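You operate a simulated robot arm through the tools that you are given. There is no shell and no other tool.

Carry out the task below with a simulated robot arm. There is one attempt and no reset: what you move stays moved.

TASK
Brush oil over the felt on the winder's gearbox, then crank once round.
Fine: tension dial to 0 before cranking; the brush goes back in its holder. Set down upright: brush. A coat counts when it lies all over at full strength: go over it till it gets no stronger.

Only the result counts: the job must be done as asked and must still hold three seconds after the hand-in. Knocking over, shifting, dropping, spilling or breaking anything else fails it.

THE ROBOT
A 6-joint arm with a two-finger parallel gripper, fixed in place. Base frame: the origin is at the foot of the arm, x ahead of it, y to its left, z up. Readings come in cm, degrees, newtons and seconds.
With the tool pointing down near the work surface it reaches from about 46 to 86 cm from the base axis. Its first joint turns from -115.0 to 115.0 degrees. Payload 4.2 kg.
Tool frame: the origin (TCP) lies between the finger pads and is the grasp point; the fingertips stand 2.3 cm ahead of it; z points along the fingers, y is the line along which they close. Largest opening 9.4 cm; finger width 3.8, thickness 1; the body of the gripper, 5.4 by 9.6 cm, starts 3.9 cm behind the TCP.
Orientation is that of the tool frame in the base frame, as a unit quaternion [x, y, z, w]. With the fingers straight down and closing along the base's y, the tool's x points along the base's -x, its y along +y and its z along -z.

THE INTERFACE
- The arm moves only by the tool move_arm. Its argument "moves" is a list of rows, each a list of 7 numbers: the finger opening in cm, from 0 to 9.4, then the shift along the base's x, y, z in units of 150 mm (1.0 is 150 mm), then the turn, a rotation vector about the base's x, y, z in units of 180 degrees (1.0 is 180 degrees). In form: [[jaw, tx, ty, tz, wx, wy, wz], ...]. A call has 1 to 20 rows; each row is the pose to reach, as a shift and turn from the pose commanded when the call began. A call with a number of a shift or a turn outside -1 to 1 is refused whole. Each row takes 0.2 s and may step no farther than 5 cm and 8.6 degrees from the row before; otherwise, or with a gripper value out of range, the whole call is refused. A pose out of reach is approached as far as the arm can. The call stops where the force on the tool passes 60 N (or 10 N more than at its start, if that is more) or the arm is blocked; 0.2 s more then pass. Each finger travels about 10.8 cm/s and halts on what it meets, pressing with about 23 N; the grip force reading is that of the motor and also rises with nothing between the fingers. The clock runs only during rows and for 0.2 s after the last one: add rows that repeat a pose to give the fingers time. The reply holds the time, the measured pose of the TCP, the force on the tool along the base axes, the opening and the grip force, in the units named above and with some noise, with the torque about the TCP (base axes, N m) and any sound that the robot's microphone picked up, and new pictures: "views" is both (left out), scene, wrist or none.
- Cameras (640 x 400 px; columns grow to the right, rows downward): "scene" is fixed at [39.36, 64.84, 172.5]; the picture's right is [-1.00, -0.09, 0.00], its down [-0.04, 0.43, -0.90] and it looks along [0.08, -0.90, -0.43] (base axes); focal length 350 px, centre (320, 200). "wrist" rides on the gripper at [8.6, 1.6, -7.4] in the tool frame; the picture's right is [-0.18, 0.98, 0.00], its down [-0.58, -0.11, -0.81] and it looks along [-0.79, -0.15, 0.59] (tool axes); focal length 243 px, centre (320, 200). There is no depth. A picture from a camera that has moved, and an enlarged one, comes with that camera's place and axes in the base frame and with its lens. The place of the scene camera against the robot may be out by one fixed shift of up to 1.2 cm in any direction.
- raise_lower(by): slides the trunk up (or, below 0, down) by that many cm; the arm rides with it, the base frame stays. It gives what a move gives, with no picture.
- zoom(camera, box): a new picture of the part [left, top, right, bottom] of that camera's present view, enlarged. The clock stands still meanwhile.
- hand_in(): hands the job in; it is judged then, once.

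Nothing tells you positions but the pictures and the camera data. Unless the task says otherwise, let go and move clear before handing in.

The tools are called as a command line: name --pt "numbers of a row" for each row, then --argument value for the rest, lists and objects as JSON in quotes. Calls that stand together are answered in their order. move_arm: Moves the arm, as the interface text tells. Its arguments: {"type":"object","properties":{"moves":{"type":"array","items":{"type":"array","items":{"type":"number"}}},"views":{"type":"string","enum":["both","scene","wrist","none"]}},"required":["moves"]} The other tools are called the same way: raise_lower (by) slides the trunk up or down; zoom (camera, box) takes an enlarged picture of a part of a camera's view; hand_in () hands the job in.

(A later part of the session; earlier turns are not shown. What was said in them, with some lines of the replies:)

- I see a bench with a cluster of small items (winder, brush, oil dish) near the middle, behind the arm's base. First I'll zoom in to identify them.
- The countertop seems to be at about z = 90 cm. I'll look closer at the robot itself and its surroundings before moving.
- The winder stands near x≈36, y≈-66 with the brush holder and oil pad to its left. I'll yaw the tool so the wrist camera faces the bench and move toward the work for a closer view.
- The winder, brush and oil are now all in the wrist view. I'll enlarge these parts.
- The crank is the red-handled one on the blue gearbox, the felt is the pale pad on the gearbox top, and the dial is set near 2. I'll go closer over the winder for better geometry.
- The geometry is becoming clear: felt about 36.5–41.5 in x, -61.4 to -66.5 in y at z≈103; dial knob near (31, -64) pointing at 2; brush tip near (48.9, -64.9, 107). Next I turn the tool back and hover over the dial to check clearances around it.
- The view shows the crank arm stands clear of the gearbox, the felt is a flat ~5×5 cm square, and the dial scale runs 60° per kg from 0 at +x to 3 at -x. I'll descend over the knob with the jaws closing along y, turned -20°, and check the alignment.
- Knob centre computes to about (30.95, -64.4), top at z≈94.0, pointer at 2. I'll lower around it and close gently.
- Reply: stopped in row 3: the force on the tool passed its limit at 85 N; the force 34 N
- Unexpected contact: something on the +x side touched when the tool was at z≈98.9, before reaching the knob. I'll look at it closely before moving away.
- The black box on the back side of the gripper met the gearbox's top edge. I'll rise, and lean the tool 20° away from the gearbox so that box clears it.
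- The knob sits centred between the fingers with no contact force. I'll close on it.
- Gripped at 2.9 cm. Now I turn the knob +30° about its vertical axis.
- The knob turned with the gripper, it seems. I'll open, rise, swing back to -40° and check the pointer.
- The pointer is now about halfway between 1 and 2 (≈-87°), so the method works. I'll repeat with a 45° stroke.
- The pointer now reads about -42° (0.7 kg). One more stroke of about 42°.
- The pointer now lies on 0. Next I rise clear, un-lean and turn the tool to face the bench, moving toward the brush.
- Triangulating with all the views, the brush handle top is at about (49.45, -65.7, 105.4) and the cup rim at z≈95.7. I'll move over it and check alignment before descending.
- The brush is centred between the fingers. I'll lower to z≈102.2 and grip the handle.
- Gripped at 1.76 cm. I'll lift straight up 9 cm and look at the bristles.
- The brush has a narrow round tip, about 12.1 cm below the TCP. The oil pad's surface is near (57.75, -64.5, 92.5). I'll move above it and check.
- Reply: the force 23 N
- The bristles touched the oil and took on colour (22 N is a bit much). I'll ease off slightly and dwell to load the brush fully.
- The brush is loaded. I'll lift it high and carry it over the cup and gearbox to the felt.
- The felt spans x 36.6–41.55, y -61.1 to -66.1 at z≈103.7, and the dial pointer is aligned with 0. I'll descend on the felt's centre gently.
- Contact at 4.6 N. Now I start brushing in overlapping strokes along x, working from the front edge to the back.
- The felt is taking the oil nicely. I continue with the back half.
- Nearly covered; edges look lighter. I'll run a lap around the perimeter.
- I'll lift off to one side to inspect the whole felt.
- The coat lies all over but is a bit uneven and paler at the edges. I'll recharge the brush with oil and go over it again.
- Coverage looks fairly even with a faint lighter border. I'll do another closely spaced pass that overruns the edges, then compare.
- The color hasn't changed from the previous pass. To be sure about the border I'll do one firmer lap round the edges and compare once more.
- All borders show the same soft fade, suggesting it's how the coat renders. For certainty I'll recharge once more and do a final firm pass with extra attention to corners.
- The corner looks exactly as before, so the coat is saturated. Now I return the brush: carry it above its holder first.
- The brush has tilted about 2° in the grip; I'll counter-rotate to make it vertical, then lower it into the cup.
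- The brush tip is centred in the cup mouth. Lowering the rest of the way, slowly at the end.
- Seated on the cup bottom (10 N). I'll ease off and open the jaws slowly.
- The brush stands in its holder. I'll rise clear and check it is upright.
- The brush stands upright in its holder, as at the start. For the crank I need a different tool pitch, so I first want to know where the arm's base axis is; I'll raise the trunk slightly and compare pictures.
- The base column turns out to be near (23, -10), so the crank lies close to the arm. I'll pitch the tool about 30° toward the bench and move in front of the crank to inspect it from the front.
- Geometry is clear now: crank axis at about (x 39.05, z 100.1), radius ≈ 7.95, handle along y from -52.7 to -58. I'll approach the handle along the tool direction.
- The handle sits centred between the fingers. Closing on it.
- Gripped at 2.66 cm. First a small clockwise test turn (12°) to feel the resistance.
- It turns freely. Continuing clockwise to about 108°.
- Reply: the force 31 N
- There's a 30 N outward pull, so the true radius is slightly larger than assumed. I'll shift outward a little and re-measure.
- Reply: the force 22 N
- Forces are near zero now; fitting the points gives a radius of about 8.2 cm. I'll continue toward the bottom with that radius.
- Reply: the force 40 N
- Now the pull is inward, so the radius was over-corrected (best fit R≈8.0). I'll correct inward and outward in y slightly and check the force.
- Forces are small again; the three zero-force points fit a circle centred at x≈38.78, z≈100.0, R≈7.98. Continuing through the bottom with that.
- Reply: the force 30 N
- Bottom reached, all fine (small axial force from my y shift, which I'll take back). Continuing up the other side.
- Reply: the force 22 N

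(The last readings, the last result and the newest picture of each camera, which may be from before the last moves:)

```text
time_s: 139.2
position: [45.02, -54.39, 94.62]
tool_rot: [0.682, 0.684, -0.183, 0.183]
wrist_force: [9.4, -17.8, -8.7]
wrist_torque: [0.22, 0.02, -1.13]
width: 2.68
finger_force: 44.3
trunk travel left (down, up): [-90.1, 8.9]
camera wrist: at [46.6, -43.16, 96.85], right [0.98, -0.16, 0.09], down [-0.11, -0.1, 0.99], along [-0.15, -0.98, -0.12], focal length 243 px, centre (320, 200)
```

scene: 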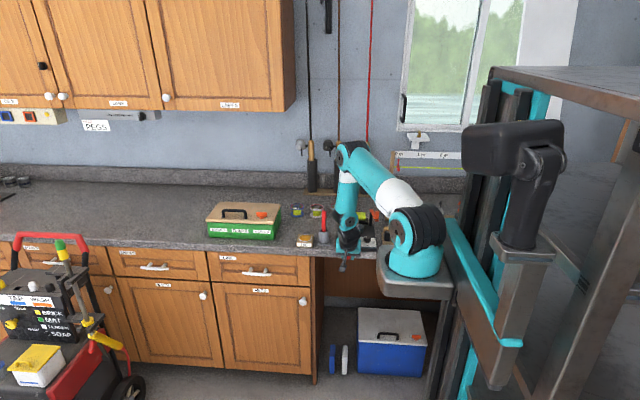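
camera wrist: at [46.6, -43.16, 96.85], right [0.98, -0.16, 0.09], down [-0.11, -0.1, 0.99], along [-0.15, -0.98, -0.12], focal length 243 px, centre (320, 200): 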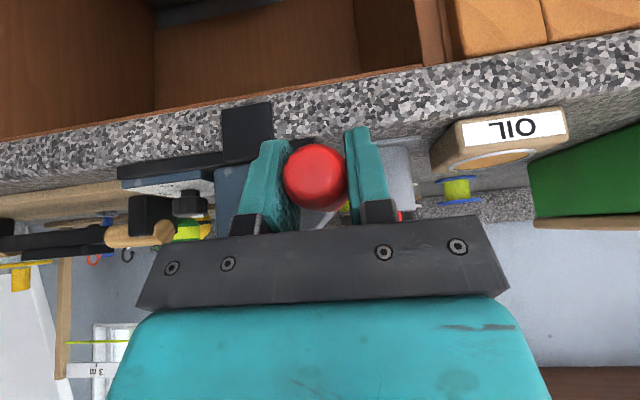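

move_arm --pt "2.0 0.07 -0.006 0.0873 0 0 0" --pt "2.0 0.1157 -0.006 0.19 0 0 0" --pt "2.0 0.139 -0.006 0.2999 0 0 0" --pt "2.0 0.139 -0.006 0.4121 0 0 0" --pt "2.0 0.1157 -0.006 0.522 0 0 0" --pt "2.0 0.1157 -0.006 0.522 0 0 0" --views "wrist"

```text
time_s: 140.6
position: [46.44, -54.36, 102.66]
tool_rot: [0.682, 0.685, -0.182, 0.183]
wrist_force: [11.7, 4.6, 4.8]
wrist_torque: [1.01, -0.01, -1.19]
width: 2.68
finger_force: 45.0
trunk travel left (down, up): [-90.1, 8.9]
camera wrist: at [48.22, -43.16, 104.79], right [0.98, -0.16, 0.09], down [-0.11, -0.1, 0.99], along [-0.14, -0.98, -0.12], focal length 243 px, centre (320, 200)
```

wrist: 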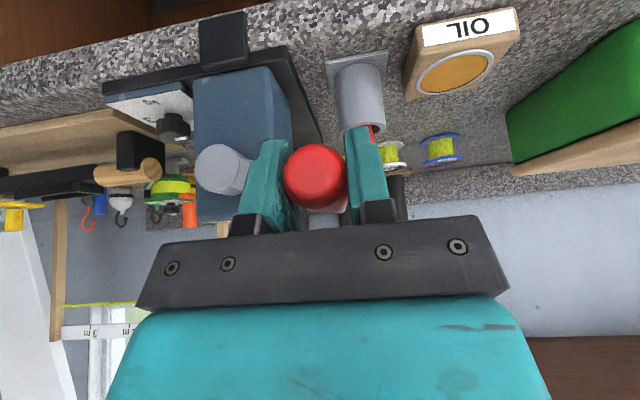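

Forces small. Finishing the last quarter back to the top and a couple of degrees beyond.

move_arm --pt "2.0 -0.0417 0 0.0993 0 0 0" --pt "2.0 -0.1077 0 0.19 0 0 0" --pt "2.0 -0.191 0 0.2647 0 0 0" --pt "2.0 -0.2883 0 0.3207 0 0 0" --pt "2.0 -0.395 0 0.3553 0 0 0" --pt "2.0 -0.5063 0 0.3673 0 0 0" --pt "2.0 -0.525 0 0.367 0 0 0" --pt "2.0 -0.525 0 0.367 0 0 0"

zoom --camera "wrist" --box '[200, 30, 440, 230]'

```text
time_s: 142.4
position: [38.67, -54.43, 108.01]
tool_rot: [0.683, 0.683, -0.184, 0.182]
wrist_force: [0.0, 4.2, -0.5]
wrist_torque: [-0.89, -0.02, -1.15]
width: 2.64
finger_force: 44.7
trunk travel left (down, up): [-90.1, 8.9]
camera wrist: at [40.24, -43.16, 110.2], right [0.98, -0.16, 0.09], down [-0.11, -0.1, 0.99], along [-0.15, -0.98, -0.12], focal length 243 px, centre (320, 200)
```

scene: 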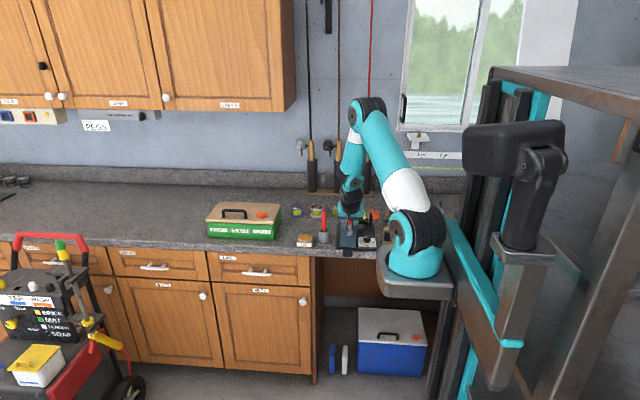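
wrist: 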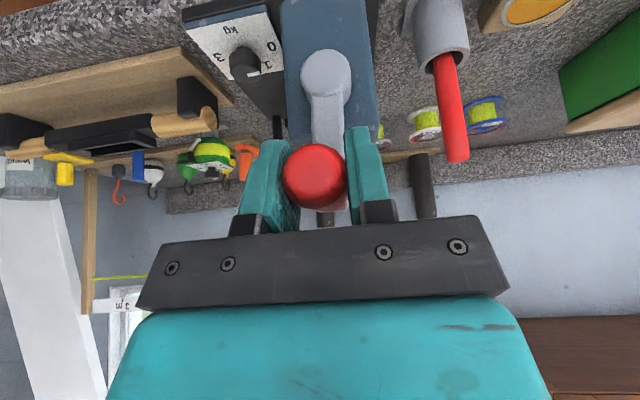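

```text
2.00 times, centred on (320, 130) of wrist
camera zoom: at [40.24, -43.16, 110.2], right [0.98, -0.16, 0.09], down [-0.11, -0.1, 0.99], along [-0.15, -0.98, -0.12], focal length 485 px, centre (320, 340)
```

zoom: 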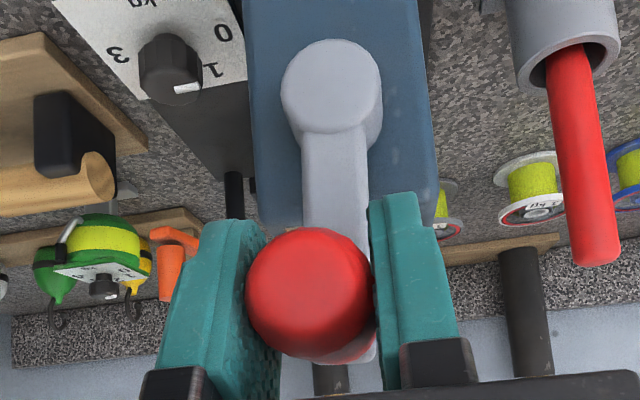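

A full turn plus about 2° is done. Releasing the handle and backing off along the tool axis.

move_arm --pt "3.0 0 0 0 0 0 0" --pt "4.0 0 0 0 0 0 0" --pt "6.0 0 0 0 0 0 0" --pt "6.0 0 0 0 0 0 0" --pt "6.0 0 0.08 0.14 0 0 0" --pt "6.0 0 0.16 0.28 0 0 0" --pt "6.0 0 0.233 0.404 0 0 0" --pt "6.0 0 0.3 0.52 0 0 0" --pt "6.0 0 0.3 0.52 0 0 0"

zoom --camera "scene" --box '[300, 180, 396, 250]'

zoom --camera "wrist" --box '[180, 0, 500, 200]'

```text
time_s: 144.4
position: [38.69, -49.93, 115.8]
tool_rot: [0.682, 0.684, -0.184, 0.183]
wrist_force: [-0.2, -0.5, -0.5]
wrist_torque: [0.03, -0.03, -0.02]
width: 5.99
finger_force: 0.0
trunk travel left (down, up): [-90.1, 8.9]
camera wrist: at [40.36, -38.69, 118.06], right [0.98, -0.16, 0.09], down [-0.11, -0.1, 0.99], along [-0.15, -0.98, -0.12], focal length 243 px, centre (320, 200)
```

scene: 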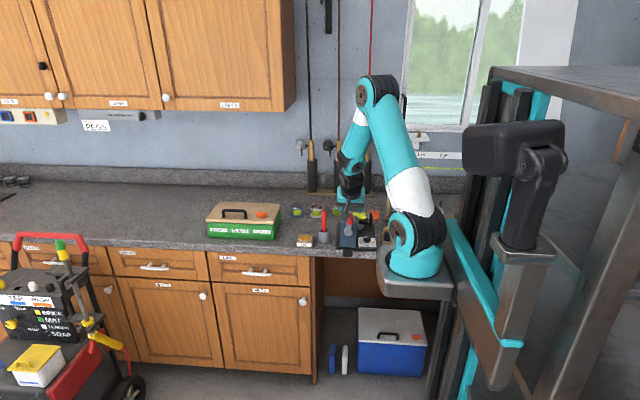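
wrist: 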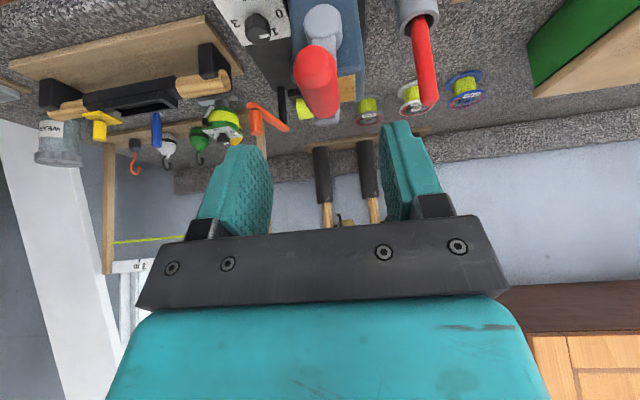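

```text
5.71 times, centred on (348, 215) of scene
camera zoom: at [39.36, 64.84, 172.5], right [-1.0, -0.09, 0.0], down [-0.04, 0.43, -0.9], along [0.08, -0.9, -0.43], focal length 1998 px, centre (160, 114)
```

zoom: 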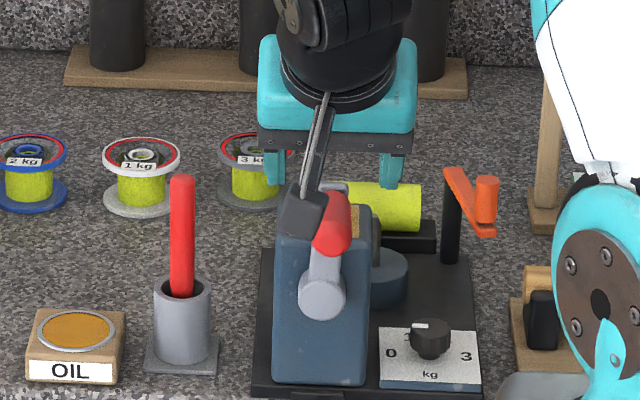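

```text
2.00 times, centred on (340, 100) of wrist
camera zoom: at [40.36, -38.69, 118.06], right [0.98, -0.16, 0.09], down [-0.11, -0.1, 0.99], along [-0.15, -0.98, -0.12], focal length 485 px, centre (280, 400)
```

zoom: 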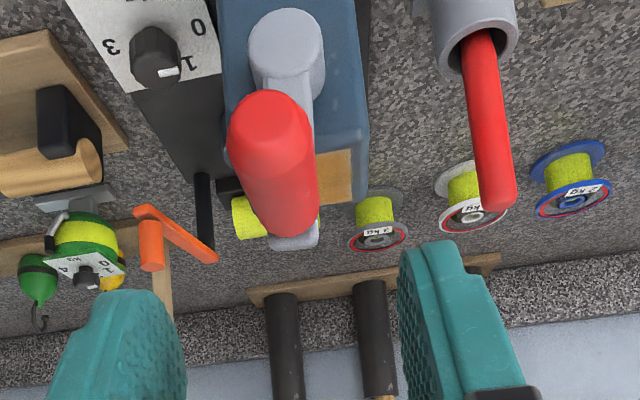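

The crank stays put, the brush stands, and the dial still reads 0. I'll move the arm well clear and take a last look.

move_arm --pt "6.0 0 0.1 0.2 0 0 0" --pt "6.0 0 0.2 0.4 0 0 0" --pt "6.0 0 0.35 0.6 0 0 0" --pt "6.0 0 0.5 0.8 0 0 0" --pt "6.0 0 0.5 0.95 0 0 0" --pt "6.0 0 0.5 0.95 0 0 0"

zoom --camera "scene" --box '[290, 190, 396, 255]'

zoom --camera "scene" --box '[350, 215, 386, 250]'

zoom --camera "wrist" --box '[180, 0, 500, 200]'

```text
time_s: 145.8
position: [38.69, -42.48, 130.18]
tool_rot: [0.682, 0.684, -0.183, 0.182]
wrist_force: [0.4, 0.3, 0.4]
wrist_torque: [-0.04, 0.0, -0.01]
width: 6.01
finger_force: 0.0
trunk travel left (down, up): [-90.1, 8.9]
camera wrist: at [40.4, -31.25, 132.32], right [0.98, -0.16, 0.09], down [-0.11, -0.1, 0.99], along [-0.15, -0.98, -0.11], focal length 243 px, centre (320, 200)
```

scene: 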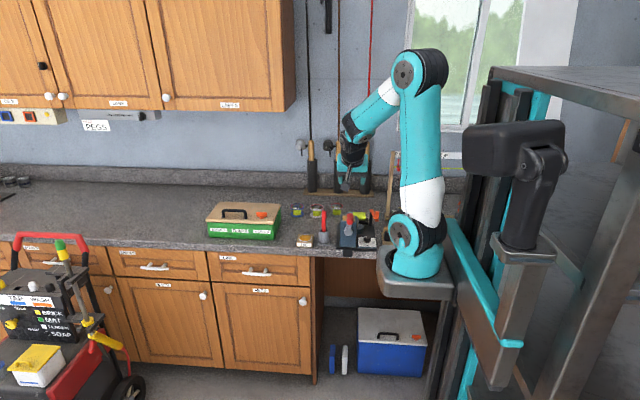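
wrist: 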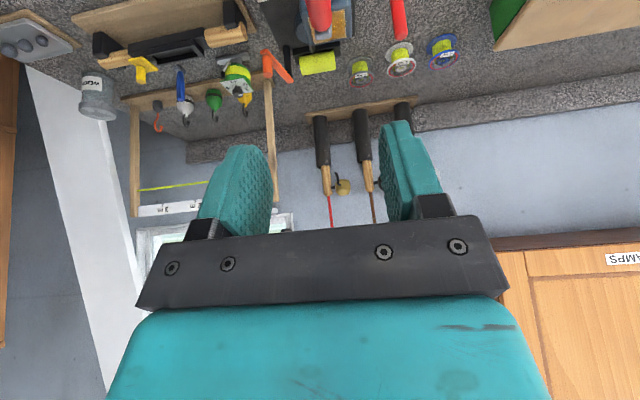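

```text
6.04 times, centred on (343, 222) of scene
camera zoom: at [39.36, 64.84, 172.5], right [-1.0, -0.09, 0.0], down [-0.04, 0.43, -0.9], along [0.08, -0.9, -0.43], focal length 2112 px, centre (181, 64)
```

zoom: 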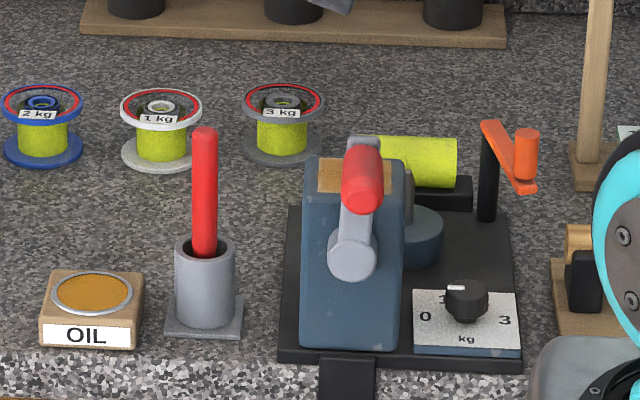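

```text
11.43 times, centred on (368, 232) of scene
camera zoom: at [39.36, 64.84, 172.5], right [-1.0, -0.09, 0.0], down [-0.04, 0.43, -0.9], along [0.08, -0.9, -0.43], focal length 3997 px, centre (-229, -171)
```

zoom: 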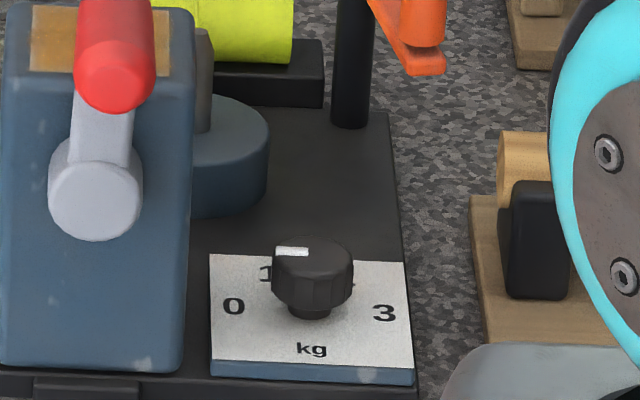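

```text
2.00 times, centred on (340, 100) of wrist
camera zoom: at [40.4, -31.25, 132.32], right [0.98, -0.16, 0.09], down [-0.11, -0.1, 0.99], along [-0.15, -0.98, -0.11], focal length 485 px, centre (280, 400)
```

zoom: 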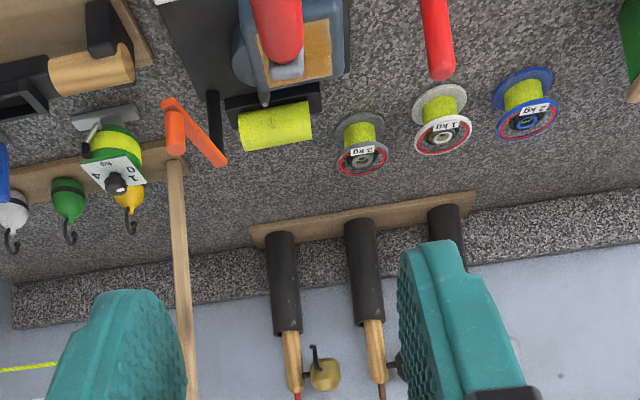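

The work is finished. The felt is coated and its colour stopped getting stronger. The dial points to 0, the crank has made one full turn, the brush stands upright in its holder, and the arm is clear. Handing in.

hand_in

```text
The job is handed in.
```

I've handed the job in, with all parts done as asked. The result hasn't come back to me, so I don't know yet whether it passed.

- **Oil on the felt:** I went over the whole felt several times and recharged the brush twice. The last two passes made no visible difference. The edges and corners look slightly paler; more oil didn't change that, so I took it to be how the coat is drawn.
- **Tension dial:** it was turned from 2 to 0 before cranking. It points at 0 to within about 3 degrees.
- **Crank:** I turned it one full turn clockwise, seen from the front, ending 2 to 5 degrees past where it started. I saw no direction marked on the winder.
- **Brush:** it is back in its holder and standing upright.

While I was lining up on the dial, the gripper hit the top edge of the gearbox at about 85 N. The winder, brush holder and oil pad look unmoved in the before-and-after pictures.

The arm has let go and moved clear. The trunk is still 5 cm higher than at the start.
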